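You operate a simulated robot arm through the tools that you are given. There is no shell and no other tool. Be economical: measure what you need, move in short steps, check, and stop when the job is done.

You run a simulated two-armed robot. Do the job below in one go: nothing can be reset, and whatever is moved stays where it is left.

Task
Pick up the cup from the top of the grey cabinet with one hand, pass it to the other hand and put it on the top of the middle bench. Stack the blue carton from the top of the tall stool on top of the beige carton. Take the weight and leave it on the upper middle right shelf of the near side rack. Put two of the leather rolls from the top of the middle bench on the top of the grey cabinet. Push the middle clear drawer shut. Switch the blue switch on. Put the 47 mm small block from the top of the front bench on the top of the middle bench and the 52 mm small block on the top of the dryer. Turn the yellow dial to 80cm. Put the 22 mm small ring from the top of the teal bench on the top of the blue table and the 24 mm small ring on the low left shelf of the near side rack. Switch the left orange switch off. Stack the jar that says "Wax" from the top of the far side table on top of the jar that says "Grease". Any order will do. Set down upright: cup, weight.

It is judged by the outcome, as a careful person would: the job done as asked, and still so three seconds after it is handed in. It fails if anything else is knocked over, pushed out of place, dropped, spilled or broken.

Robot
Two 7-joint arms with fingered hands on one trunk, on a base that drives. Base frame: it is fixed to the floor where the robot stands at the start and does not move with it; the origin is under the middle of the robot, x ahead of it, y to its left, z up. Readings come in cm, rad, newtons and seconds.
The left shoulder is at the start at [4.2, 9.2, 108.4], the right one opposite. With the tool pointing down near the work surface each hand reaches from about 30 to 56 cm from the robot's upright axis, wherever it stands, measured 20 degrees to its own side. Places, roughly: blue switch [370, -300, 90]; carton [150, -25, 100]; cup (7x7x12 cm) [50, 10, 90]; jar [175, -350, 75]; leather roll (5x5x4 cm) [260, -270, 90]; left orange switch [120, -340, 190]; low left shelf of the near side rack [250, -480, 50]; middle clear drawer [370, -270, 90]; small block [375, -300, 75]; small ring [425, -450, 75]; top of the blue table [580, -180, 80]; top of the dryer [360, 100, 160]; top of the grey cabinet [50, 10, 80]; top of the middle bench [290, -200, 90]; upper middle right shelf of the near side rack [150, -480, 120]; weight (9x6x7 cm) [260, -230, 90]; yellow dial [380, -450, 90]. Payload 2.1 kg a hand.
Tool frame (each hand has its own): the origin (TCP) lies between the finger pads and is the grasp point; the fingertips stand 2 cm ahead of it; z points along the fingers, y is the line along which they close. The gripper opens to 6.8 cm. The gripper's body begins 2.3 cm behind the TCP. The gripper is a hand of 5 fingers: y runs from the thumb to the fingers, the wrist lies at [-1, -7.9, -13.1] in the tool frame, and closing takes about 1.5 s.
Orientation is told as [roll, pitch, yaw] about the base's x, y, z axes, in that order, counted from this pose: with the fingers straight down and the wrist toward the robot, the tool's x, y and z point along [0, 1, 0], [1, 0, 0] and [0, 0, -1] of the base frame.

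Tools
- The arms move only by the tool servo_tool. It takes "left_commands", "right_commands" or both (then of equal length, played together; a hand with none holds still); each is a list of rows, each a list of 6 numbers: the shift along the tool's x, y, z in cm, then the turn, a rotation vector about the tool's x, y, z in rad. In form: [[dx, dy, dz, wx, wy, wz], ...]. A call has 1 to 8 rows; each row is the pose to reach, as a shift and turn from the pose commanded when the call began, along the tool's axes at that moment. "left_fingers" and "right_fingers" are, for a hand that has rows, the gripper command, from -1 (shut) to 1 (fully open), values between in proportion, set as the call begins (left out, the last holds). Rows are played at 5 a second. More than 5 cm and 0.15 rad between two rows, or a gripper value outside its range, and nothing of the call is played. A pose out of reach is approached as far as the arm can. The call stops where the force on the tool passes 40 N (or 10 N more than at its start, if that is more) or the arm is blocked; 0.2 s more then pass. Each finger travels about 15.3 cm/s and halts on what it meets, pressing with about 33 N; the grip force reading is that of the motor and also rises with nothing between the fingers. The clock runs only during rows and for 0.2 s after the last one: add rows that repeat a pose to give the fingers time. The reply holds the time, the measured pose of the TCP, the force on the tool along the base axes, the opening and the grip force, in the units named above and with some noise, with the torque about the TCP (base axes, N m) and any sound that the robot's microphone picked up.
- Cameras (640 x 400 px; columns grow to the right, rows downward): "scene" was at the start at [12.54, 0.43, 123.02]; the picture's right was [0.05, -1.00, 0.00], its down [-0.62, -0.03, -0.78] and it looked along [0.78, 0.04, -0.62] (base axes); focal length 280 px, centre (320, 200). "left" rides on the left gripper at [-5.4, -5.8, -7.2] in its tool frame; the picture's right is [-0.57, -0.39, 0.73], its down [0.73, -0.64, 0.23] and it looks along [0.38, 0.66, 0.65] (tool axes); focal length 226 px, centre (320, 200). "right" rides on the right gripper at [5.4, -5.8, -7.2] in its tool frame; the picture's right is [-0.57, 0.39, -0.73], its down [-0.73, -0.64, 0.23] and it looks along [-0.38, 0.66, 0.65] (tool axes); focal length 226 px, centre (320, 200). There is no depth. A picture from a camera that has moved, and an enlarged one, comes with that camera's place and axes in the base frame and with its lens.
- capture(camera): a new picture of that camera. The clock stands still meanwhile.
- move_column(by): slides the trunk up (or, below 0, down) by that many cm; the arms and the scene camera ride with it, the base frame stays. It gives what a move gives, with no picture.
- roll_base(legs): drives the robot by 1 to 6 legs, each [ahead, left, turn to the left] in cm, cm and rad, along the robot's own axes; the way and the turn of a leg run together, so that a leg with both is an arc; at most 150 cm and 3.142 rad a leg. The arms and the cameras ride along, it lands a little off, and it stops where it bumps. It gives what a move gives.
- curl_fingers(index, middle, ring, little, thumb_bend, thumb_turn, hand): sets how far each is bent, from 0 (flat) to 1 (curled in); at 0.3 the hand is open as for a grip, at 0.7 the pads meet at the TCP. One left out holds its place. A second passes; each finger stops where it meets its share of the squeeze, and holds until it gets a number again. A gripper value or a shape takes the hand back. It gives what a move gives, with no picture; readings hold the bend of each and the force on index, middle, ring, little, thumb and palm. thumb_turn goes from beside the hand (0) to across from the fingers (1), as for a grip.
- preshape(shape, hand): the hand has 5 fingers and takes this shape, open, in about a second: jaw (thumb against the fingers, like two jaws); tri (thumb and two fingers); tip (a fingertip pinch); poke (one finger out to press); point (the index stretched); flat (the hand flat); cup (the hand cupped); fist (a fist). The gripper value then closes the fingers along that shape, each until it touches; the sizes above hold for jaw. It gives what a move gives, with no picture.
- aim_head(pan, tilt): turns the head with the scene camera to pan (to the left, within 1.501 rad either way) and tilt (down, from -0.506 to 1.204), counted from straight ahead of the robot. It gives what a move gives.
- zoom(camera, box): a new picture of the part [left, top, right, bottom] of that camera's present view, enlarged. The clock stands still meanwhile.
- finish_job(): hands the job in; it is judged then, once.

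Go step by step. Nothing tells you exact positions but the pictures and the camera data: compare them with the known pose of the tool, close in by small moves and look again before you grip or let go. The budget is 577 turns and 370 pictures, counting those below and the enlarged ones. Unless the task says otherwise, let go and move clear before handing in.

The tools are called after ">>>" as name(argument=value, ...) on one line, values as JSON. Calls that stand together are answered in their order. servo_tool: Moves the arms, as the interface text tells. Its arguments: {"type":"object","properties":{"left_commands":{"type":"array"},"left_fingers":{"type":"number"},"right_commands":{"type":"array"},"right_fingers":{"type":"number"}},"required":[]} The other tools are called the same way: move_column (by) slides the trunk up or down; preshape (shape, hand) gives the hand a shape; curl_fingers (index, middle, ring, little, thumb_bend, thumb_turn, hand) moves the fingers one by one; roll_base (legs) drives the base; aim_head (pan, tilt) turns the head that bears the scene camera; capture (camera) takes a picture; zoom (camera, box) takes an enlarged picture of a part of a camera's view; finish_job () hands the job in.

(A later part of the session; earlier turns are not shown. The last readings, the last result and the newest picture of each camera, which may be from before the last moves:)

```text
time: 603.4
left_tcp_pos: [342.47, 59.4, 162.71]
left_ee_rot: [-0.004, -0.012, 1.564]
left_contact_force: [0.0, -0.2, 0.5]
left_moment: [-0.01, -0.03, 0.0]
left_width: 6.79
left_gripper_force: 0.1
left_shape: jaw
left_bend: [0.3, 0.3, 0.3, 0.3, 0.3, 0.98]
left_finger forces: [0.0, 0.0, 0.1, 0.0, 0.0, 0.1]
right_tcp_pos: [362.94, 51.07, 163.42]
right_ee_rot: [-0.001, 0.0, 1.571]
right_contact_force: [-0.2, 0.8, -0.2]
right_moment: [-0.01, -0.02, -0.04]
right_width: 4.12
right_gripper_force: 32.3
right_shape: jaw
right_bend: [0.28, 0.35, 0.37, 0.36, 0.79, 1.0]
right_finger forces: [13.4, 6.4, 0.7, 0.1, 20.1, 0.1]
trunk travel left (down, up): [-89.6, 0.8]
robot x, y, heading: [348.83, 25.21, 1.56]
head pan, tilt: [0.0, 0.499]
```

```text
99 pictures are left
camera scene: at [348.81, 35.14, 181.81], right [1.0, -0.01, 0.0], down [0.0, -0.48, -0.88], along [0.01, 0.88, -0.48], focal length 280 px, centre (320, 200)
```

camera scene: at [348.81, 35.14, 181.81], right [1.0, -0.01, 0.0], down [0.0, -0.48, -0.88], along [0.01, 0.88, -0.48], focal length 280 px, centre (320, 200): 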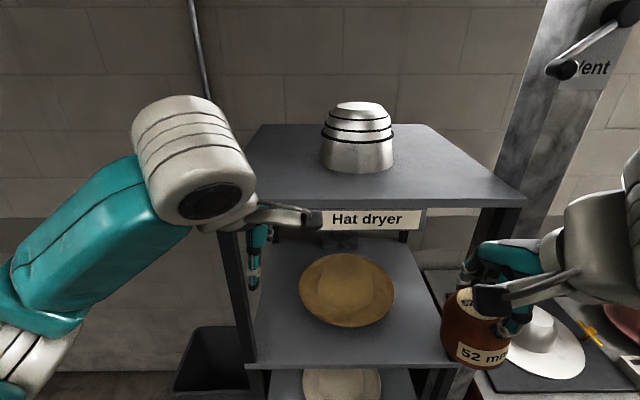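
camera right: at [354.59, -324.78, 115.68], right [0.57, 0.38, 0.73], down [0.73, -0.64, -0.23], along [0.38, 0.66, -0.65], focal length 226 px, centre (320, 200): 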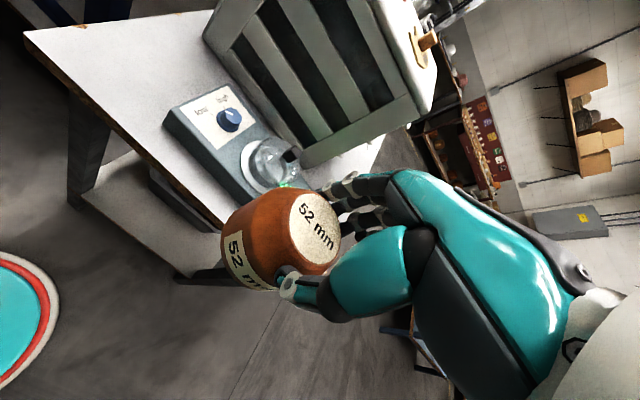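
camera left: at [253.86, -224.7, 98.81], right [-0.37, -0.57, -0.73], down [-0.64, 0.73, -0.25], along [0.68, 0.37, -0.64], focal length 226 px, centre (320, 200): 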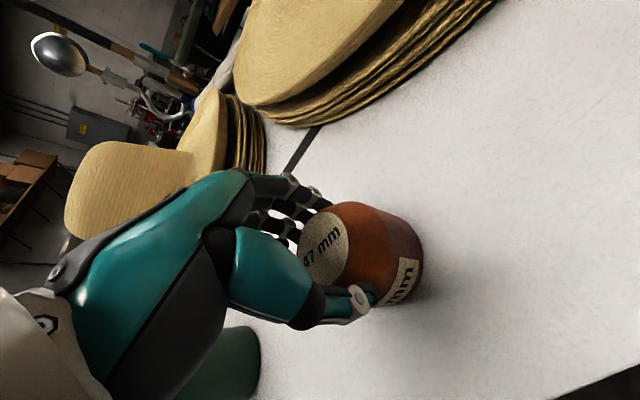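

>>> servo_tool(left_commands=[[2, -3, -1, 0, 0, 0], [4, -6, -2, 0, 0, 0], [6, -9, -2, 0, 0, 0]], right_commands=[[0, 0, -3, 0, 0, 0], [0, 0, -6, 0, 0, 0], [0, 0, -7, 0, 0, 0]])

>>> roll_base(legs=[[0, -12, 0], [13, 0, 0]])

>>> capture(camera="scene")

```text
time: 604.2
left_tcp_pos: [336.14, 50.34, 164.81]
left_ee_rot: [-0.004, -0.013, 1.563]
left_contact_force: [0.4, -0.4, -0.1]
left_moment: [-0.01, -0.02, -0.01]
left_width: 6.82
left_gripper_force: 0.1
left_shape: jaw
left_bend: [0.3, 0.3, 0.3, 0.3, 0.3, 0.98]
left_finger forces: [0.0, 0.1, 0.0, 0.0, 0.1, 0.1]
right_tcp_pos: [362.83, 50.95, 170.59]
right_ee_rot: [-0.001, 0.0, 1.572]
right_contact_force: [-0.4, -0.2, -1.5]
right_moment: [-0.02, 0.01, 0.0]
right_width: 4.08
right_gripper_force: 33.0
right_shape: jaw
right_bend: [0.28, 0.35, 0.37, 0.36, 0.79, 1.0]
right_finger forces: [13.4, 6.4, 0.6, 0.0, 19.9, 0.0]
trunk travel left (down, up): [-89.6, 0.8]
robot x, y, heading: [348.85, 25.23, 1.56]
head pan, tilt: [0.0, 0.499]
```

```text
time: 606.3
left_tcp_pos: [348.15, 63.09, 164.53]
left_ee_rot: [-0.002, -0.012, 1.571]
left_contact_force: [-0.1, 0.3, 0.6]
left_moment: [0.0, 0.02, 0.01]
left_width: 6.76
left_gripper_force: 0.0
left_shape: jaw
left_bend: [0.3, 0.3, 0.3, 0.3, 0.3, 0.98]
left_finger forces: [0.1, 0.0, 0.0, 0.0, 0.1, 0.1]
right_tcp_pos: [374.69, 63.99, 170.43]
right_ee_rot: [0.002, -0.001, 1.576]
right_contact_force: [-0.5, -0.2, -0.3]
right_moment: [-0.02, 0.01, 0.04]
right_width: 4.1
right_gripper_force: 33.0
right_shape: jaw
right_bend: [0.28, 0.35, 0.37, 0.36, 0.79, 1.0]
right_finger forces: [13.5, 6.4, 0.6, 0.0, 20.0, 0.0]
trunk travel left (down, up): [-89.6, 0.8]
robot x, y, heading: [360.67, 37.64, 1.567]
head pan, tilt: [0.0, 0.499]
```

```text
98 pictures are left
camera scene: at [360.69, 47.89, 181.81], right [1.0, 0.0, 0.0], down [0.0, -0.48, -0.88], along [0.0, 0.88, -0.48], focal length 280 px, centre (320, 200)
```

scene: 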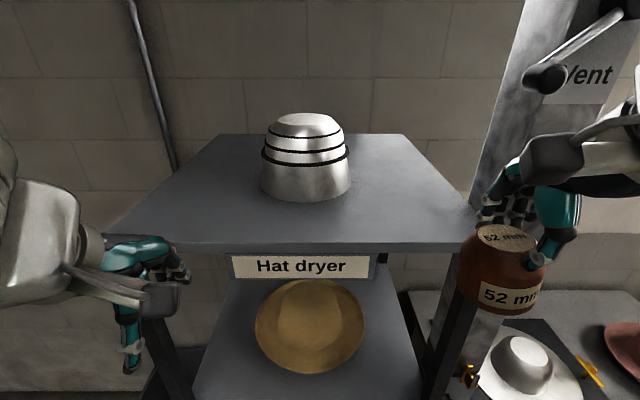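

>>> servo_tool(right_commands=[[0.7, 4.7, 0, 0, 0, 0], [1.4, 9.4, 0, 0, 0, 0], [2.1, 14.1, 0, 0, 0, 0], [2.8, 18.8, 1, 0, 0, 0], [3.6, 23.3, 2, 0, 0, 0], [3.6, 23.3, 5, 0, 0, 0]])

>>> capture(camera="scene")

>>> capture(camera="right")

```text
time: 607.7
left_tcp_pos: [348.3, 63.17, 164.82]
left_ee_rot: [-0.004, -0.011, 1.57]
left_contact_force: [0.9, 0.1, 0.3]
left_moment: [-0.03, -0.01, 0.02]
left_width: 6.81
left_gripper_force: 0.1
left_shape: jaw
left_bend: [0.3, 0.3, 0.3, 0.3, 0.3, 0.98]
left_finger forces: [0.1, 0.0, 0.0, 0.0, 0.1, 0.0]
right_tcp_pos: [371.25, 87.23, 165.47]
right_ee_rot: [0.001, -0.002, 1.578]
right_contact_force: [0.1, -0.4, -0.5]
right_moment: [-0.04, 0.06, -0.01]
right_width: 3.9
right_gripper_force: 32.6
right_shape: jaw
right_bend: [0.28, 0.36, 0.37, 0.36, 0.8, 1.0]
right_finger forces: [13.5, 6.5, 0.5, 0.0, 19.9, 0.1]
right hand out of reach, approached as far as the arm can: row 5
trunk travel left (down, up): [-89.6, 0.8]
robot x, y, heading: [360.73, 37.75, 1.568]
head pan, tilt: [0.0, 0.499]
```

```text
97 pictures are left
camera scene: at [361.05, 47.9, 181.81], right [1.0, 0.0, 0.0], down [0.0, -0.48, -0.88], along [0.0, 0.88, -0.48], focal length 280 px, centre (320, 200)
```

scene: 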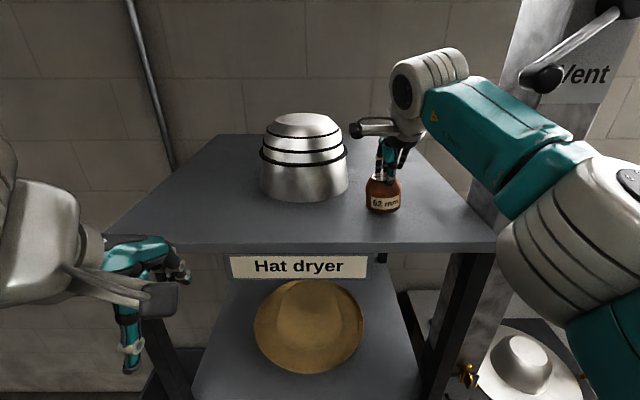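

```text
96 pictures are left
camera right: at [365.86, 81.41, 172.54], right [0.56, 0.39, 0.73], down [0.74, -0.64, -0.23], along [0.37, 0.67, -0.65], focal length 226 px, centre (320, 200)
```

right: 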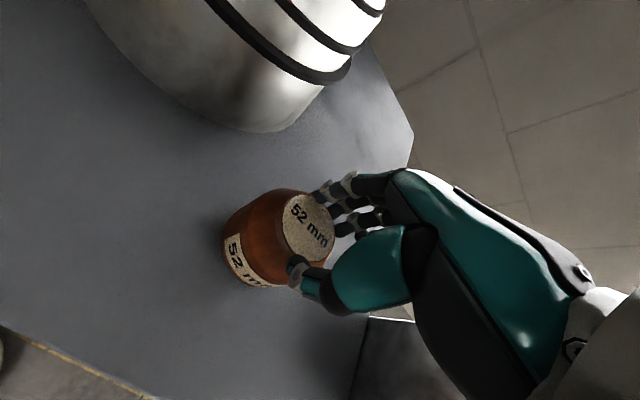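

>>> servo_tool(right_commands=[[0, 0, 1, 0, 0, 0], [0, 0, 2, 0, 0, 0], [0, 0, 2.6, 0, 0, 0], [0, 0, 3.2, 0, 0, 0], [0, 0, 3.8, 0, 0, 0], [0, 0, 4.4, 0, 0, 0]])

>>> zoom(camera="scene", box=[320, 120, 460, 240])

```text
time: 608.4
left_tcp_pos: [348.05, 62.69, 164.78]
left_ee_rot: [-0.003, -0.014, 1.57]
left_contact_force: [-0.5, -0.6, -0.7]
left_moment: [-0.02, 0.0, -0.01]
left_width: 6.77
left_gripper_force: 0.1
left_shape: jaw
left_bend: [0.3, 0.3, 0.3, 0.3, 0.3, 0.98]
left_finger forces: [0.0, 0.0, 0.0, 0.0, 0.0, 0.0]
right_tcp_pos: [370.98, 87.05, 164.25]
right_ee_rot: [0.004, -0.021, 1.578]
right_contact_force: [1.2, -4.2, 25.6]
right_moment: [0.08, -0.04, 0.0]
right_width: 3.98
right_gripper_force: 33.2
right_shape: jaw
right_bend: [0.25, 0.32, 0.36, 0.36, 0.82, 1.0]
right_finger forces: [15.3, 9.1, 2.4, 0.1, 31.9, 0.0]
trunk travel left (down, up): [-89.6, 0.8]
robot x, y, heading: [361.2, 37.77, 1.571]
head pan, tilt: [0.0, 0.499]
stopped in row 3 (right hand): the force on the tool passed its limit at 45 N (the readings are from after the stop); the commanded pose is now the measured one
```

```text
3.33 times, centred on (390, 180) of scene
camera zoom: at [360.75, 47.44, 181.86], right [1.0, 0.0, 0.0], down [0.0, -0.48, -0.88], along [0.0, 0.88, -0.48], focal length 934 px, centre (87, 267)
```

zoom: 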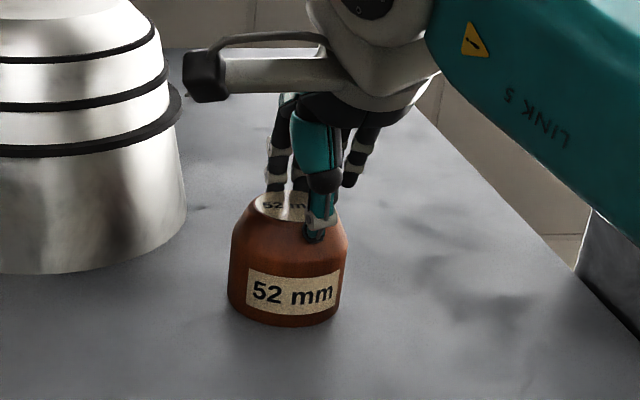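

The block stands upright on the dryer top. I'm releasing and retreating.

>>> servo_tool(right_commands=[[0, 0, -0.3, 0, 0, 0], [0, 0, -0.3, 0, 0, 0], [0, 0, -0.3, 0, 0, 0], [0, 0, -0.3, 0, 0, 0]], right_fingers=1)

>>> servo_tool(right_commands=[[0, 0, -2, 0, 0, 0], [0, 0, -5, 0, 0, 0], [0, -1, -8, 0, 0, 0], [0, -5, -9, 0, 0, 0], [0, -9, -9, 0, 0, 0], [0, -13, -9, 0, 0, 0], [0, -17, -9, 0, 0, 0], [0, -21, -9, 0, 0, 0]])

>>> roll_base(legs=[[-14, 0, 0]])

>>> capture(camera="scene")

```text
time: 609.4
left_tcp_pos: [348.15, 63.06, 164.6]
left_ee_rot: [-0.003, -0.012, 1.568]
left_contact_force: [0.2, 0.3, 0.1]
left_moment: [-0.03, 0.01, 0.0]
left_width: 6.78
left_gripper_force: 0.1
left_shape: jaw
left_bend: [0.3, 0.3, 0.3, 0.3, 0.3, 0.98]
left_finger forces: [0.0, 0.1, 0.0, 0.0, 0.1, 0.1]
right_tcp_pos: [370.91, 87.38, 164.16]
right_ee_rot: [0.003, -0.012, 1.579]
right_contact_force: [-0.5, 0.6, -1.0]
right_moment: [-0.03, -0.01, 0.0]
right_width: 6.75
right_gripper_force: 0.0
right_shape: jaw
right_bend: [0.3, 0.3, 0.3, 0.3, 0.3, 0.98]
right_finger forces: [0.0, 0.0, 0.0, 0.1, 0.1, 0.0]
trunk travel left (down, up): [-89.6, 0.8]
robot x, y, heading: [360.68, 37.78, 1.573]
head pan, tilt: [0.0, 0.499]
```

```text
time: 611.2
left_tcp_pos: [348.16, 63.03, 164.57]
left_ee_rot: [-0.006, -0.012, 1.569]
left_contact_force: [0.8, -0.1, -0.4]
left_moment: [-0.04, 0.01, 0.06]
left_width: 6.76
left_gripper_force: 0.0
left_shape: jaw
left_bend: [0.3, 0.3, 0.3, 0.3, 0.3, 0.98]
left_finger forces: [0.0, 0.1, 0.0, 0.0, 0.0, 0.1]
right_tcp_pos: [371.06, 66.28, 172.89]
right_ee_rot: [0.002, -0.014, 1.576]
right_contact_force: [0.5, -0.4, -0.5]
right_moment: [0.0, -0.04, 0.03]
right_width: 6.76
right_gripper_force: 0.0
right_shape: jaw
right_bend: [0.3, 0.3, 0.3, 0.3, 0.3, 0.98]
right_finger forces: [0.0, 0.1, 0.0, 0.0, 0.0, 0.1]
right hand out of reach, approached as far as the arm can: row 2, 3
trunk travel left (down, up): [-89.6, 0.8]
robot x, y, heading: [360.61, 37.64, 1.57]
head pan, tilt: [0.0, 0.499]
```

```text
time: 612.5
left_tcp_pos: [348.05, 49.32, 164.67]
left_ee_rot: [-0.003, -0.013, 1.571]
left_contact_force: [0.2, 0.0, 0.0]
left_moment: [0.0, 0.04, -0.01]
left_width: 6.78
left_gripper_force: 0.1
left_shape: jaw
left_bend: [0.3, 0.3, 0.3, 0.3, 0.3, 0.98]
left_finger forces: [0.1, 0.0, 0.1, 0.0, 0.0, 0.0]
right_tcp_pos: [371.01, 52.42, 172.77]
right_ee_rot: [0.005, -0.016, 1.578]
right_contact_force: [0.4, 0.3, -0.6]
right_moment: [0.03, -0.02, -0.01]
right_width: 6.76
right_gripper_force: 0.0
right_shape: jaw
right_bend: [0.3, 0.3, 0.3, 0.3, 0.3, 0.98]
right_finger forces: [0.0, 0.0, 0.0, 0.0, 0.0, 0.0]
trunk travel left (down, up): [-89.6, 0.8]
robot x, y, heading: [360.89, 23.9, 1.569]
head pan, tilt: [0.0, 0.499]
```

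```text
94 pictures are left
camera scene: at [360.71, 34.02, 181.82], right [1.0, 0.0, 0.0], down [0.0, -0.48, -0.88], along [0.0, 0.88, -0.48], focal length 280 px, centre (320, 200)
```

scene: 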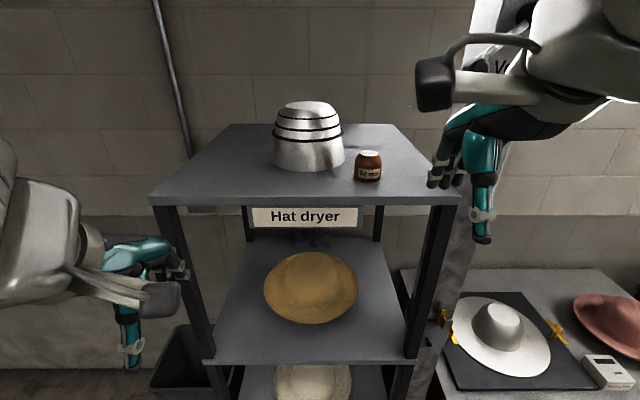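

The 52 mm block is on the dryer. Now the rolls: driving back to the middle bench's right end.

>>> move_column(by=-40)

>>> roll_base(legs=[[0, 60, 0], [-58, 40, 0], [0, 56, 0], [-135, 0, 0], [0, 0, -1.57], [0, -92, 0]])

>>> aim_head(pan=0, tilt=0.7)

>>> capture(camera="scene")

```text
time: 616.4
left_tcp_pos: [348.08, 49.24, 124.56]
left_ee_rot: [-0.004, -0.013, 1.568]
left_contact_force: [0.2, 0.3, -0.5]
left_moment: [0.0, 0.02, 0.01]
left_width: 6.79
left_gripper_force: 0.0
left_shape: jaw
left_bend: [0.3, 0.3, 0.3, 0.3, 0.3, 0.98]
left_finger forces: [0.1, 0.1, 0.1, 0.0, 0.0, 0.0]
right_tcp_pos: [371.01, 52.56, 132.85]
right_ee_rot: [0.002, -0.013, 1.578]
right_contact_force: [-0.7, 0.6, -0.1]
right_moment: [0.02, -0.01, -0.01]
right_width: 6.76
right_gripper_force: 0.0
right_shape: jaw
right_bend: [0.3, 0.3, 0.3, 0.3, 0.3, 0.98]
right_finger forces: [0.1, 0.0, 0.0, 0.1, 0.0, 0.1]
trunk travel left (down, up): [-49.6, 40.8]
robot x, y, heading: [360.64, 24.25, 1.568]
head pan, tilt: [0.0, 0.499]
```

```text
time: 640.6
left_tcp_pos: [240.32, -248.15, 124.57]
left_ee_rot: [-0.003, -0.011, 0.066]
left_contact_force: [0.0, -0.3, -0.5]
left_moment: [-0.06, -0.02, 0.0]
left_width: 6.77
left_gripper_force: 0.0
left_shape: jaw
left_bend: [0.3, 0.3, 0.3, 0.3, 0.3, 0.98]
left_finger forces: [0.1, 0.0, 0.0, 0.0, 0.0, 0.0]
right_tcp_pos: [245.08, -270.96, 132.81]
right_ee_rot: [0.004, -0.011, 0.075]
right_contact_force: [0.2, 0.4, 0.7]
right_moment: [0.0, 0.01, 0.02]
right_width: 6.78
right_gripper_force: 0.0
right_shape: jaw
right_bend: [0.3, 0.3, 0.3, 0.3, 0.3, 0.98]
right_finger forces: [0.0, 0.0, 0.1, 0.0, 0.0, 0.0]
trunk travel left (down, up): [-49.6, 40.8]
robot x, y, heading: [215.71, -262.46, 0.065]
head pan, tilt: [0.0, 0.499]
```

```text
time: 641.4
left_tcp_pos: [240.11, -248.22, 124.73]
left_ee_rot: [-0.004, -0.013, 0.067]
left_contact_force: [-0.2, 1.1, 0.0]
left_moment: [0.0, 0.0, -0.02]
left_width: 6.76
left_gripper_force: 0.1
left_shape: jaw
left_bend: [0.3, 0.3, 0.3, 0.3, 0.3, 0.98]
left_finger forces: [0.2, 0.0, 0.0, 0.1, 0.0, 0.0]
right_tcp_pos: [245.08, -270.86, 132.7]
right_ee_rot: [0.005, -0.013, 0.076]
right_contact_force: [0.1, -0.3, 0.9]
right_moment: [0.01, 0.01, -0.01]
right_width: 6.79
right_gripper_force: 0.0
right_shape: jaw
right_bend: [0.3, 0.3, 0.3, 0.3, 0.3, 0.98]
right_finger forces: [0.0, 0.1, 0.1, 0.0, 0.0, 0.0]
trunk travel left (down, up): [-49.6, 40.8]
robot x, y, heading: [215.62, -262.24, 0.062]
head pan, tilt: [0.0, 0.7]
```

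```text
93 pictures are left
camera scene: at [226.27, -261.79, 140.01], right [0.07, -1.0, 0.0], down [-0.64, -0.04, -0.77], along [0.76, 0.05, -0.64], focal length 280 px, centre (320, 200)
```

scene: 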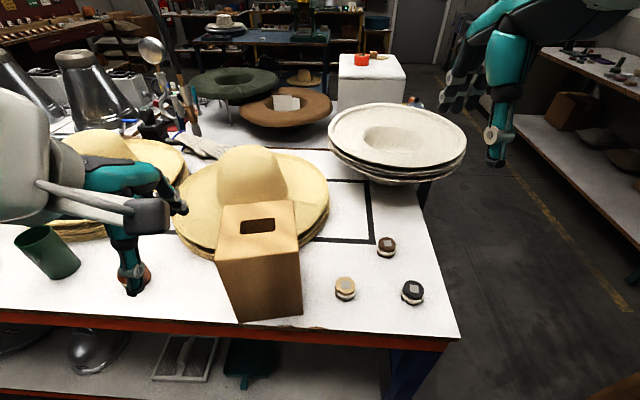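

>>> roll_base(legs=[[-3, -12, -0.062]])

>>> move_column(by=-15)

>>> servo_tool(left_commands=[[2, -3, -1, 0, 0, 0], [4, -5, -2, 0, 0, 0], [6, -7, -2, 0, 0, 0]], right_commands=[[0, 3, 4, 0, 0, 0], [0.5, 6, 8, 0, 0, 0], [1, 9, 12, 0, 0, 0]])

>>> capture(camera="right")

>>> capture(camera="scene")

```text
time: 642.6
left_tcp_pos: [238.44, -261.91, 124.62]
left_ee_rot: [-0.004, -0.012, 0.002]
left_contact_force: [0.4, 0.3, -1.2]
left_moment: [0.03, -0.01, 0.02]
left_width: 6.79
left_gripper_force: 0.1
left_shape: jaw
left_bend: [0.3, 0.3, 0.3, 0.3, 0.3, 0.98]
left_finger forces: [0.0, 0.0, 0.0, 0.0, 0.0, 0.1]
right_tcp_pos: [241.86, -284.64, 132.86]
right_ee_rot: [0.005, -0.014, 0.014]
right_contact_force: [-0.9, 0.1, -0.1]
right_moment: [0.0, 0.02, 0.02]
right_width: 6.77
right_gripper_force: 0.1
right_shape: jaw
right_bend: [0.3, 0.3, 0.3, 0.3, 0.3, 0.98]
right_finger forces: [0.0, 0.0, 0.0, 0.0, 0.1, 0.0]
trunk travel left (down, up): [-49.6, 40.8]
robot x, y, heading: [213.29, -274.54, -0.002]
head pan, tilt: [0.0, 0.7]
```

```text
time: 644.4
left_tcp_pos: [238.44, -261.64, 109.64]
left_ee_rot: [-0.003, -0.013, 0.002]
left_contact_force: [0.0, 0.2, -0.2]
left_moment: [-0.03, 0.01, 0.0]
left_width: 6.8
left_gripper_force: 0.1
left_shape: jaw
left_bend: [0.3, 0.3, 0.3, 0.3, 0.3, 0.98]
left_finger forces: [0.1, 0.0, 0.1, 0.0, 0.0, 0.0]
right_tcp_pos: [241.88, -284.74, 117.76]
right_ee_rot: [0.002, -0.015, 0.012]
right_contact_force: [0.1, 0.3, -0.2]
right_moment: [0.0, 0.0, 0.01]
right_width: 6.79
right_gripper_force: 0.1
right_shape: jaw
right_bend: [0.3, 0.3, 0.3, 0.3, 0.3, 0.98]
right_finger forces: [0.0, 0.1, 0.1, 0.1, 0.0, 0.0]
trunk travel left (down, up): [-34.6, 55.8]
robot x, y, heading: [212.89, -274.35, 0.003]
head pan, tilt: [0.0, 0.7]
```

```text
refused: row 2 steps farther than a row can; nothing moved
```

```text
92 pictures are left
camera right: at [235.85, -279.24, 124.86], right [0.38, -0.56, 0.73], down [-0.63, -0.74, -0.24], along [0.68, -0.37, -0.64], focal length 226 px, centre (320, 200)
```

right: 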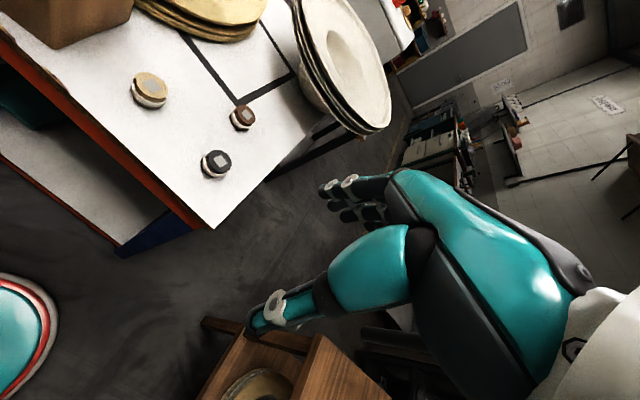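

```text
91 pictures are left
camera scene: at [225.27, -274.39, 124.93], right [0.0, -1.0, 0.0], down [-0.64, 0.0, -0.76], along [0.76, 0.0, -0.64], focal length 280 px, centre (320, 200)
```

scene: 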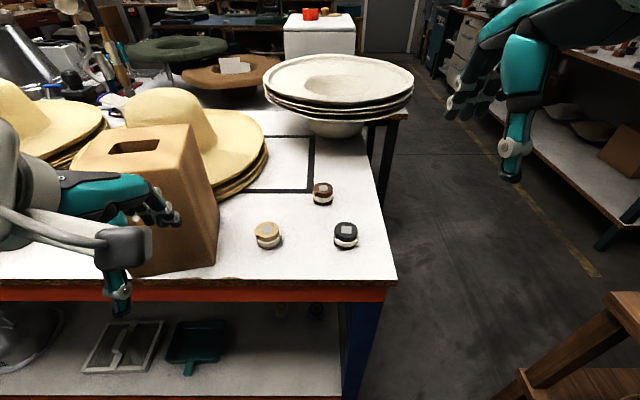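

>>> servo_tool(right_commands=[[0.7, 2.3, 2.6, 0, 0, 0], [1.4, 4.5, 5.2, 0, 0, 0], [2.2, 6.8, 7.8, 0, 0, 0], [2.9, 9, 10.4, 0, 0, 0], [3.6, 11.3, 13, 0, 0, 0], [4.3, 13.6, 15.6, 0, 0, 0], [5.1, 15.8, 18.2, 0, 0, 0], [5.8, 18.1, 20.5, 0.013, 0, 0]])

>>> capture(camera="right")

>>> zoom(camera="scene", box=[240, 140, 420, 290])

```text
time: 646.2
left_tcp_pos: [238.53, -261.74, 109.69]
left_ee_rot: [-0.003, -0.014, 0.003]
left_contact_force: [0.7, -0.1, 0.5]
left_moment: [-0.01, 0.0, -0.03]
left_width: 6.8
left_gripper_force: 0.1
left_shape: jaw
left_bend: [0.3, 0.3, 0.3, 0.3, 0.3, 0.98]
left_finger forces: [0.0, 0.0, 0.1, 0.0, 0.1, 0.1]
right_tcp_pos: [259.92, -278.6, 97.55]
right_ee_rot: [0.003, 0.0, 0.013]
right_contact_force: [0.3, -0.1, 0.9]
right_moment: [-0.01, -0.01, 0.01]
right_width: 6.77
right_gripper_force: 0.0
right_shape: jaw
right_bend: [0.3, 0.3, 0.3, 0.3, 0.3, 0.98]
right_finger forces: [0.0, 0.0, 0.1, 0.1, 0.0, 0.0]
trunk travel left (down, up): [-34.6, 55.8]
robot x, y, heading: [213.03, -274.52, 0.003]
head pan, tilt: [0.0, 0.7]
```

```text
90 pictures are left
camera right: at [254.2, -273.17, 104.64], right [0.39, -0.56, 0.73], down [-0.63, -0.74, -0.23], along [0.67, -0.37, -0.65], focal length 226 px, centre (320, 200)
```

right: 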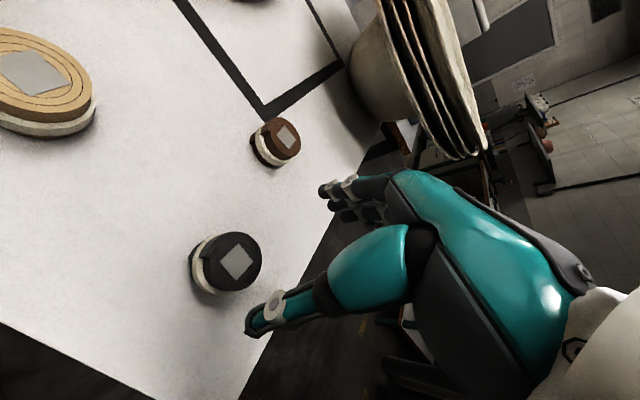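

```text
2.67 times, centred on (330, 215) of scene
camera zoom: at [225.29, -274.38, 124.92], right [0.0, -1.0, 0.0], down [-0.64, 0.0, -0.76], along [0.76, 0.0, -0.64], focal length 747 px, centre (293, 160)
```

zoom: 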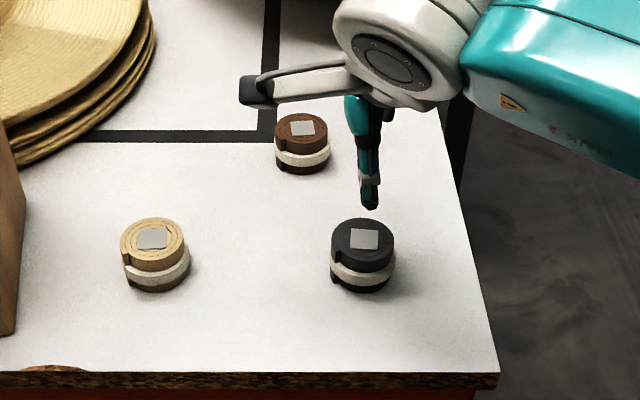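

>>> servo_tool(right_commands=[[-0.3, 0, 4, 0, 0, 0], [-0.3, 0, 8, 0, 0, 0], [-0.3, 0, 9.8, 0, 0, 0], [-0.3, 0, 9.8, 0, 0, 0]])

>>> servo_tool(right_commands=[[0, 0, 0, 0, 0, 0], [0, 0, 0, 0, 0, 0], [0, 0, 0, 0, 0, 0], [0, 0, 0, 0, 0, 0], [0, 0, 0, 0, 0, 0], [0, 0, 0, 0, 0, 0], [0, 0, 0, 0, 0, 0]], right_fingers=-1)

>>> servo_tool(right_commands=[[0, 0, -1, 0, 0, 0], [0, 0, -4, 0, 0, 0], [-0.5, 0, -8, 0, 0, 0], [-2, -2, -12, 0, 0, 0], [-4, -5, -15, 0, 0, 0], [-6, -8, -18, 0, 0, 0], [-9, -11, -20, 0, 0, 0]])

>>> capture(camera="right")

```text
time: 647.2
left_tcp_pos: [238.27, -261.65, 109.68]
left_ee_rot: [-0.003, -0.011, 0.004]
left_contact_force: [0.2, 0.7, -0.1]
left_moment: [0.01, 0.0, 0.0]
left_width: 6.78
left_gripper_force: 0.0
left_shape: jaw
left_bend: [0.3, 0.3, 0.3, 0.3, 0.3, 0.98]
left_finger forces: [0.0, 0.0, 0.0, 0.0, 0.0, 0.0]
right_tcp_pos: [260.1, -278.84, 87.9]
right_ee_rot: [0.003, -0.004, 0.011]
right_contact_force: [-1.7, -0.3, 11.8]
right_moment: [-0.09, -0.44, -0.04]
right_width: 6.71
right_gripper_force: 0.1
right_shape: jaw
right_bend: [0.3, 0.3, 0.3, 0.3, 0.3, 0.98]
right_finger forces: [0.2, 11.3, 0.1, 0.0, 0.5, 0.1]
trunk travel left (down, up): [-34.6, 55.8]
robot x, y, heading: [213.26, -274.48, 0.001]
head pan, tilt: [0.0, 0.7]
```

```text
time: 648.8
left_tcp_pos: [238.22, -261.63, 109.53]
left_ee_rot: [-0.002, -0.014, 0.003]
left_contact_force: [0.0, -0.1, 0.6]
left_moment: [0.0, 0.02, 0.01]
left_width: 6.73
left_gripper_force: 0.1
left_shape: jaw
left_bend: [0.3, 0.3, 0.3, 0.3, 0.3, 0.98]
left_finger forces: [0.0, 0.0, 0.1, 0.0, 0.0, 0.0]
right_tcp_pos: [259.97, -278.75, 87.94]
right_ee_rot: [0.004, -0.004, 0.011]
right_contact_force: [-0.3, 3.5, 35.1]
right_moment: [0.16, 0.09, -0.01]
right_width: 3.48
right_gripper_force: 33.2
right_shape: jaw
right_bend: [0.76, 0.47, 0.5, 0.47, 0.66, 1.0]
right_finger forces: [29.3, 10.1, 0.1, 0.0, 34.6, 0.0]
trunk travel left (down, up): [-34.6, 55.8]
robot x, y, heading: [213.09, -274.52, 0.003]
head pan, tilt: [0.0, 0.7]
```

```text
time: 650.4
left_tcp_pos: [238.44, -261.65, 109.63]
left_ee_rot: [-0.004, -0.012, 0.006]
left_contact_force: [0.0, -0.8, -0.4]
left_moment: [0.0, 0.04, -0.04]
left_width: 6.79
left_gripper_force: 0.0
left_shape: jaw
left_bend: [0.3, 0.3, 0.3, 0.3, 0.3, 0.98]
left_finger forces: [0.1, 0.0, 0.0, 0.0, 0.0, 0.0]
right_tcp_pos: [249.4, -288.22, 107.72]
right_ee_rot: [0.004, -0.001, 0.012]
right_contact_force: [0.3, -0.5, -0.7]
right_moment: [-0.01, -0.01, -0.01]
right_width: 3.31
right_gripper_force: 32.7
right_shape: jaw
right_bend: [0.75, 0.46, 0.51, 0.47, 0.72, 1.0]
right_finger forces: [16.1, 8.1, 2.4, 0.0, 25.4, 0.0]
trunk travel left (down, up): [-34.6, 55.8]
robot x, y, heading: [213.23, -274.57, -0.002]
head pan, tilt: [0.0, 0.7]
```

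```text
88 pictures are left
camera right: at [243.42, -282.72, 114.84], right [0.39, -0.56, 0.73], down [-0.63, -0.74, -0.23], along [0.67, -0.37, -0.65], focal length 226 px, centre (320, 200)
```

right: 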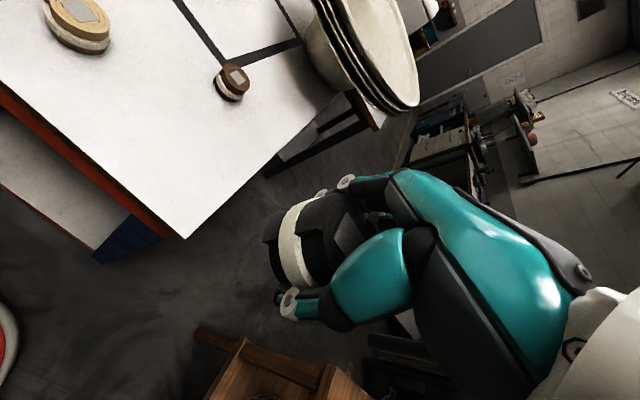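

>>> servo_tool(left_commands=[[-0.6, 3.5, 1, 0, 0, 0], [-1.2, 7, 2.5, 0, 0, 0], [-1.8, 10.5, 4.5, 0, 0, 0], [-2.4, 14, 6.5, 0, 0, 0], [-3, 17.5, 9, 0, 0, 0], [-3.45, 20.8, 11.5, 0.012, 0, 0]])

>>> capture(camera="left")

>>> zoom(camera="scene", box=[180, 140, 360, 290])

```text
time: 651.8
left_tcp_pos: [259.52, -265.0, 98.15]
left_ee_rot: [-0.001, 0.002, 0.003]
left_contact_force: [0.2, -0.7, 0.2]
left_moment: [0.03, -0.01, -0.02]
left_width: 6.78
left_gripper_force: 0.1
left_shape: jaw
left_bend: [0.3, 0.3, 0.3, 0.3, 0.3, 0.98]
left_finger forces: [0.0, 0.0, 0.0, 0.1, 0.0, 0.1]
right_tcp_pos: [249.26, -288.03, 107.71]
right_ee_rot: [0.002, 0.001, 0.012]
right_contact_force: [-0.1, -0.2, 0.2]
right_moment: [-0.02, 0.0, -0.02]
right_width: 3.3
right_gripper_force: 32.8
right_shape: jaw
right_bend: [0.75, 0.46, 0.51, 0.47, 0.72, 1.0]
right_finger forces: [16.1, 8.0, 2.5, 0.0, 25.4, 0.0]
trunk travel left (down, up): [-34.6, 55.8]
robot x, y, heading: [213.45, -274.67, -0.002]
head pan, tilt: [0.0, 0.7]
```

```text
87 pictures are left
camera left: at [253.44, -270.57, 105.37], right [-0.39, -0.57, -0.73], down [-0.64, 0.73, -0.23], along [0.66, 0.38, -0.65], focal length 226 px, centre (320, 200)
```

left: 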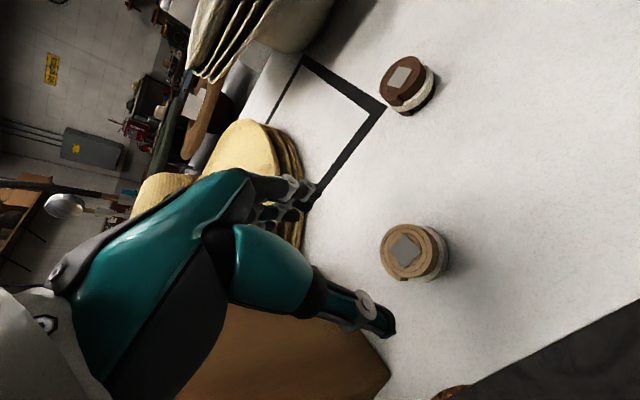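

```text
2.67 times, centred on (270, 215) of scene
camera zoom: at [225.3, -274.4, 124.92], right [0.0, -1.0, 0.0], down [-0.64, 0.0, -0.76], along [0.76, 0.0, -0.64], focal length 747 px, centre (453, 160)
```

zoom: 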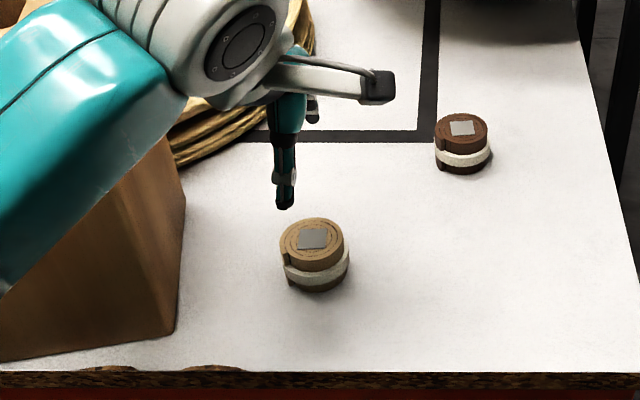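

>>> servo_tool(left_commands=[[0, 0, 3, 0, 0, 0], [0, 0, 6, 0, 0, 0], [-0.1, 0, 8.5, 0, 0, 0], [-0.1, 0, 10, 0, 0, 0]])

>>> capture(camera="left")

>>> servo_tool(left_commands=[[0, 0, 0, 0, 0, 0], [0, 0, 0, 0, 0, 0], [0, 0, 0, 0, 0, 0], [0, 0, 0, 0, 0, 0], [0, 0, 0, 0, 0, 0], [0, 0, 0, 0, 0, 0], [0, 0, 0, 0, 0, 0]], left_fingers=-1)

>>> servo_tool(left_commands=[[0, 0, -1, 0, 0, 0], [0, 0, -4, 0, 0, 0], [0, 0, -8, 0, 0, 0], [0, -2, -12, 0, 0, 0], [0, -5, -15, 0, 0, 0], [0, -9, -17, 0, 0, 0], [0, -13, -18, 0, 0, 0]])

>>> capture(camera="left")

>>> capture(camera="scene")

```text
time: 652.8
left_tcp_pos: [259.42, -265.34, 88.39]
left_ee_rot: [-0.003, 0.0, 0.004]
left_contact_force: [0.1, -0.1, -0.8]
left_moment: [-0.01, 0.0, -0.02]
left_width: 6.77
left_gripper_force: 0.0
left_shape: jaw
left_bend: [0.3, 0.3, 0.3, 0.3, 0.3, 0.98]
left_finger forces: [0.1, 0.0, 0.0, 0.0, 0.1, 0.1]
right_tcp_pos: [249.35, -288.13, 107.76]
right_ee_rot: [0.005, -0.001, 0.012]
right_contact_force: [0.5, 1.1, -0.4]
right_moment: [0.0, -0.02, 0.0]
right_width: 3.28
right_gripper_force: 32.8
right_shape: jaw
right_bend: [0.75, 0.46, 0.51, 0.47, 0.72, 1.0]
right_finger forces: [15.9, 8.0, 2.6, 0.0, 25.4, 0.1]
trunk travel left (down, up): [-34.6, 55.8]
robot x, y, heading: [212.91, -274.14, 0.0]
head pan, tilt: [0.0, 0.7]
```

```text
85 pictures are left
camera left: at [253.46, -270.85, 95.67], right [-0.39, -0.57, -0.73], down [-0.64, 0.73, -0.23], along [0.66, 0.38, -0.65], focal length 226 px, centre (320, 200)
```

left: 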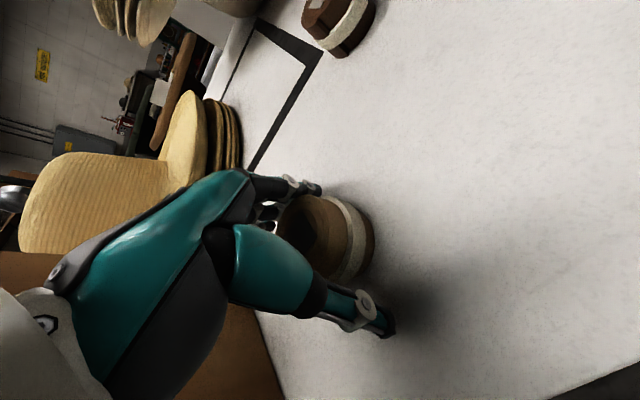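

```text
time: 654.4
left_tcp_pos: [259.39, -265.38, 88.49]
left_ee_rot: [-0.003, 0.0, 0.002]
left_contact_force: [-0.5, -0.4, 0.5]
left_moment: [-0.02, -0.01, 0.02]
left_width: 3.4
left_gripper_force: 33.1
left_shape: jaw
left_bend: [0.74, 0.45, 0.48, 0.48, 0.71, 0.98]
left_finger forces: [15.0, 8.9, 4.1, 0.0, 26.1, 0.0]
right_tcp_pos: [249.31, -288.22, 107.62]
right_ee_rot: [0.002, 0.0, 0.012]
right_contact_force: [-0.2, 0.2, -0.5]
right_moment: [-0.01, -0.01, 0.0]
right_width: 3.3
right_gripper_force: 32.9
right_shape: jaw
right_bend: [0.75, 0.46, 0.51, 0.47, 0.72, 1.0]
right_finger forces: [16.0, 8.0, 2.5, 0.1, 25.4, 0.0]
trunk travel left (down, up): [-34.6, 55.8]
robot x, y, heading: [213.15, -274.33, 0.001]
head pan, tilt: [0.0, 0.7]
```

```text
time: 656.0
left_tcp_pos: [246.3, -265.24, 106.38]
left_ee_rot: [-0.002, 0.002, 0.004]
left_contact_force: [-0.2, -1.0, -0.7]
left_moment: [0.02, -0.01, 0.02]
left_width: 3.33
left_gripper_force: 32.5
left_shape: jaw
left_bend: [0.74, 0.46, 0.52, 0.48, 0.72, 0.95]
left_finger forces: [15.2, 9.1, 4.6, 0.0, 25.7, 0.0]
right_tcp_pos: [249.33, -288.08, 107.76]
right_ee_rot: [0.005, 0.0, 0.012]
right_contact_force: [-0.3, 0.4, -0.6]
right_moment: [0.02, 0.02, 0.01]
right_width: 3.31
right_gripper_force: 32.9
right_shape: jaw
right_bend: [0.75, 0.46, 0.51, 0.47, 0.72, 1.0]
right_finger forces: [16.1, 8.1, 2.5, 0.0, 25.4, 0.0]
trunk travel left (down, up): [-34.6, 55.8]
robot x, y, heading: [212.93, -274.52, 0.003]
head pan, tilt: [0.0, 0.7]
```

```text
84 pictures are left
camera left: at [240.43, -270.84, 113.56], right [-0.39, -0.57, -0.73], down [-0.64, 0.73, -0.23], along [0.66, 0.38, -0.65], focal length 226 px, centre (320, 200)
```

left: 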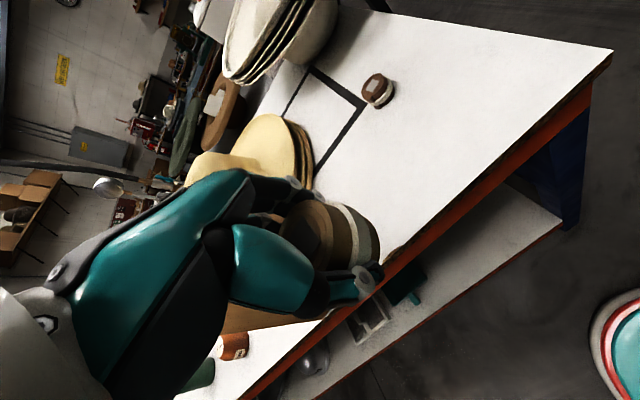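

```text
83 pictures are left
camera scene: at [225.28, -274.38, 124.92], right [0.0, -1.0, 0.0], down [-0.64, 0.0, -0.76], along [0.76, 0.0, -0.64], focal length 280 px, centre (320, 200)
```

scene: 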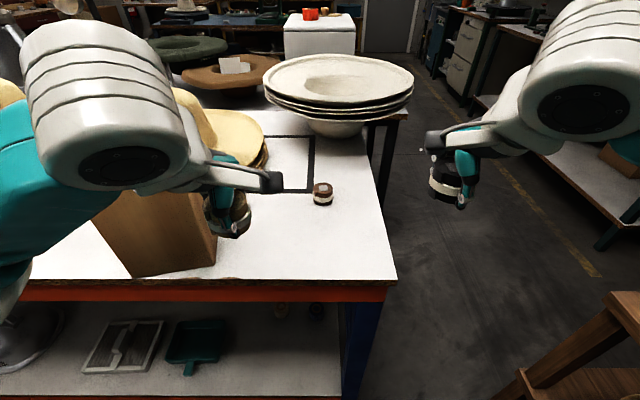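

Both rolls are held. I'm driving to the south side of the grey cabinet.

>>> roll_base(legs=[[-12, 0, 0], [0, 125, 0], [-51, 59, 0], [-46, 22, 0], [-50, -4, 0], [0, 0, 1.57]])

>>> aim_head(pan=0, tilt=0.7)

>>> capture(camera="scene")

```text
time: 675.8
left_tcp_pos: [45.62, -39.71, 106.31]
left_ee_rot: [-0.003, 0.0, 1.541]
left_contact_force: [-0.3, -0.5, -0.5]
left_moment: [0.02, 0.04, -0.05]
left_width: 3.27
left_gripper_force: 33.5
left_shape: jaw
left_bend: [0.74, 0.46, 0.52, 0.48, 0.72, 0.95]
left_finger forces: [15.4, 9.1, 4.4, 0.1, 25.9, 0.0]
right_tcp_pos: [68.48, -37.52, 107.71]
right_ee_rot: [0.002, -0.001, 1.551]
right_contact_force: [0.5, 0.1, 0.1]
right_moment: [-0.01, -0.02, -0.04]
right_width: 3.33
right_gripper_force: 33.0
right_shape: jaw
right_bend: [0.75, 0.46, 0.51, 0.47, 0.73, 1.0]
right_finger forces: [16.0, 8.0, 2.5, 0.0, 25.4, 0.0]
trunk travel left (down, up): [-34.6, 55.8]
robot x, y, heading: [53.68, -73.06, 1.539]
head pan, tilt: [0.0, 0.7]
```

```text
time: 676.4
left_tcp_pos: [45.67, -39.73, 106.29]
left_ee_rot: [-0.004, -0.001, 1.54]
left_contact_force: [0.7, 0.6, 0.1]
left_moment: [0.02, 0.03, -0.02]
left_width: 3.26
left_gripper_force: 32.7
left_shape: jaw
left_bend: [0.74, 0.46, 0.52, 0.48, 0.72, 0.95]
left_finger forces: [15.3, 9.2, 4.4, 0.0, 25.8, 0.0]
right_tcp_pos: [68.49, -37.55, 107.68]
right_ee_rot: [0.002, 0.001, 1.55]
right_contact_force: [-0.1, -0.2, -0.8]
right_moment: [-0.01, 0.01, 0.02]
right_width: 3.31
right_gripper_force: 33.6
right_shape: jaw
right_bend: [0.75, 0.46, 0.51, 0.47, 0.73, 1.0]
right_finger forces: [16.1, 8.1, 2.4, 0.1, 25.4, 0.1]
trunk travel left (down, up): [-34.6, 55.8]
robot x, y, heading: [53.92, -73.47, 1.545]
head pan, tilt: [0.0, 0.7]
```

```text
82 pictures are left
camera scene: at [54.02, -61.11, 124.92], right [1.0, -0.03, 0.0], down [-0.02, -0.64, -0.76], along [0.02, 0.76, -0.64], focal length 280 px, centre (320, 200)
```

scene: 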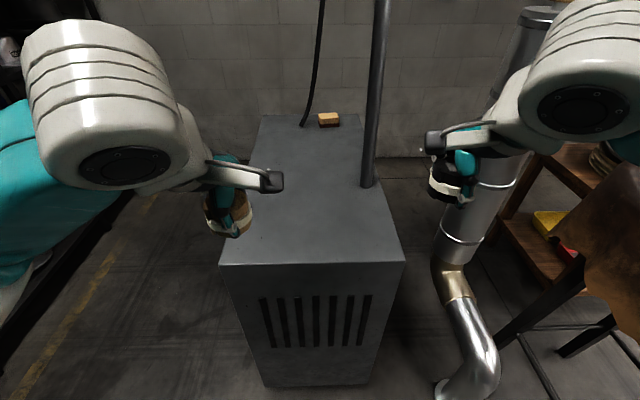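

>>> roll_base(legs=[[7, 0, 0.028]])

>>> servo_tool(left_commands=[[0, 4, 1, 0, 0, 0], [0, 8, 3, 0, 0, 0], [0, 12, 6, 0, 0, 0], [0, 15.5, 9, 0, 0, 0], [0, 15.5, 13, 0, 0, 0], [0, 15.5, 16, 0, 0, 0]], right_commands=[[2, 3.5, 1, 0, 0, 0], [4, 7, 3, 0, 0, 0], [6, 10.5, 6, 0, 0, 0], [8, 13.5, 9, 0, 0, 0], [8.5, 13.5, 13, 0, 0, 0], [8.5, 13.5, 17, 0, 0, 0]])

>>> capture(camera="scene")

```text
time: 677.4
left_tcp_pos: [44.78, -32.84, 106.26]
left_ee_rot: [-0.004, 0.0, 1.568]
left_contact_force: [0.1, -0.6, 0.9]
left_moment: [0.01, 0.01, 0.01]
left_width: 3.25
left_gripper_force: 33.4
left_shape: jaw
left_bend: [0.74, 0.46, 0.52, 0.48, 0.72, 0.95]
left_finger forces: [15.3, 9.2, 4.4, 0.1, 25.9, 0.0]
right_tcp_pos: [67.52, -29.94, 107.59]
right_ee_rot: [0.004, 0.001, 1.577]
right_contact_force: [-0.3, 0.2, 0.2]
right_moment: [-0.01, -0.05, 0.04]
right_width: 3.26
right_gripper_force: 33.2
right_shape: jaw
right_bend: [0.75, 0.46, 0.51, 0.47, 0.73, 1.0]
right_finger forces: [16.2, 8.0, 2.5, 0.0, 25.4, 0.0]
trunk travel left (down, up): [-34.6, 55.8]
robot x, y, heading: [54.0, -65.98, 1.572]
head pan, tilt: [0.0, 0.7]
```

```text
refused: row 3 steps farther than a row can; nothing moved
```

```text
81 pictures are left
camera scene: at [53.79, -53.94, 124.92], right [1.0, 0.0, 0.0], down [0.0, -0.64, -0.76], along [0.0, 0.76, -0.64], focal length 280 px, centre (320, 200)
```

scene: 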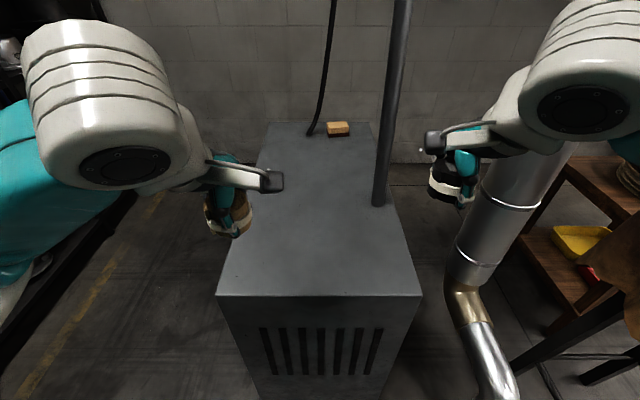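

>>> servo_tool(left_commands=[[0, 3, 1, 0, 0, 0], [0, 6, 2, 0, 0, 0], [0, 9, 4, 0, 0, 0], [0, 12, 6, 0, 0, 0], [0, 15, 8.5, 0, 0, 0], [0, 15.5, 12, 0, 0, 0], [0, 15.5, 15, 0, 0, 0], [0, 15.5, 17, 0, 0, 0]], right_commands=[[1.5, 2.2, 1, 0, 0, 0], [3, 4.4, 2, 0, 0, 0], [4.5, 6.6, 4, 0, 0, 0], [6, 8.8, 6, 0, 0, 0], [7.5, 11, 8.5, 0, 0, 0], [7.5, 12.8, 12, 0, 0, 0], [7.5, 12.8, 15, 0, 0, 0], [7.5, 12.8, 18, 0, 0, 0]])

>>> capture(camera="scene")

```text
time: 679.2
left_tcp_pos: [44.78, -17.27, 89.18]
left_ee_rot: [-0.003, -0.001, 1.568]
left_contact_force: [-0.2, 0.2, -0.7]
left_moment: [0.02, 0.03, -0.04]
left_width: 3.13
left_gripper_force: 33.2
left_shape: jaw
left_bend: [0.74, 0.46, 0.52, 0.48, 0.76, 0.93]
left_finger forces: [15.3, 10.0, 4.2, 0.0, 26.1, 0.1]
right_tcp_pos: [60.1, -17.26, 89.8]
right_ee_rot: [0.002, -0.001, 1.579]
right_contact_force: [-0.2, 0.2, -0.2]
right_moment: [0.01, 0.0, 0.0]
right_width: 3.31
right_gripper_force: 33.2
right_shape: jaw
right_bend: [0.75, 0.46, 0.51, 0.47, 0.74, 1.0]
right_finger forces: [16.3, 7.6, 2.6, 0.0, 25.4, 0.1]
trunk travel left (down, up): [-34.6, 55.8]
robot x, y, heading: [53.68, -65.87, 1.567]
head pan, tilt: [0.0, 0.7]
```

```text
80 pictures are left
camera scene: at [53.79, -53.96, 124.92], right [1.0, 0.0, 0.0], down [0.0, -0.64, -0.76], along [0.0, 0.76, -0.64], focal length 280 px, centre (320, 200)
```

scene: 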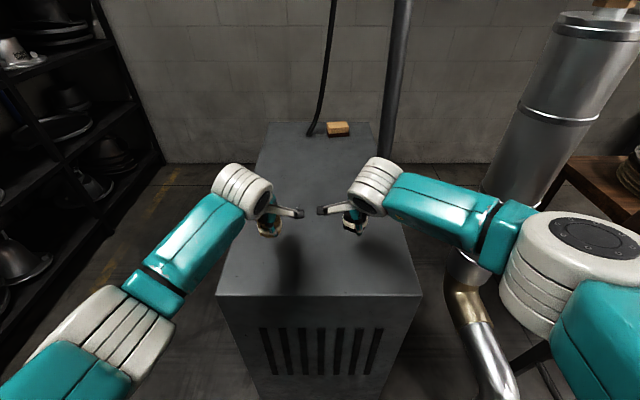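

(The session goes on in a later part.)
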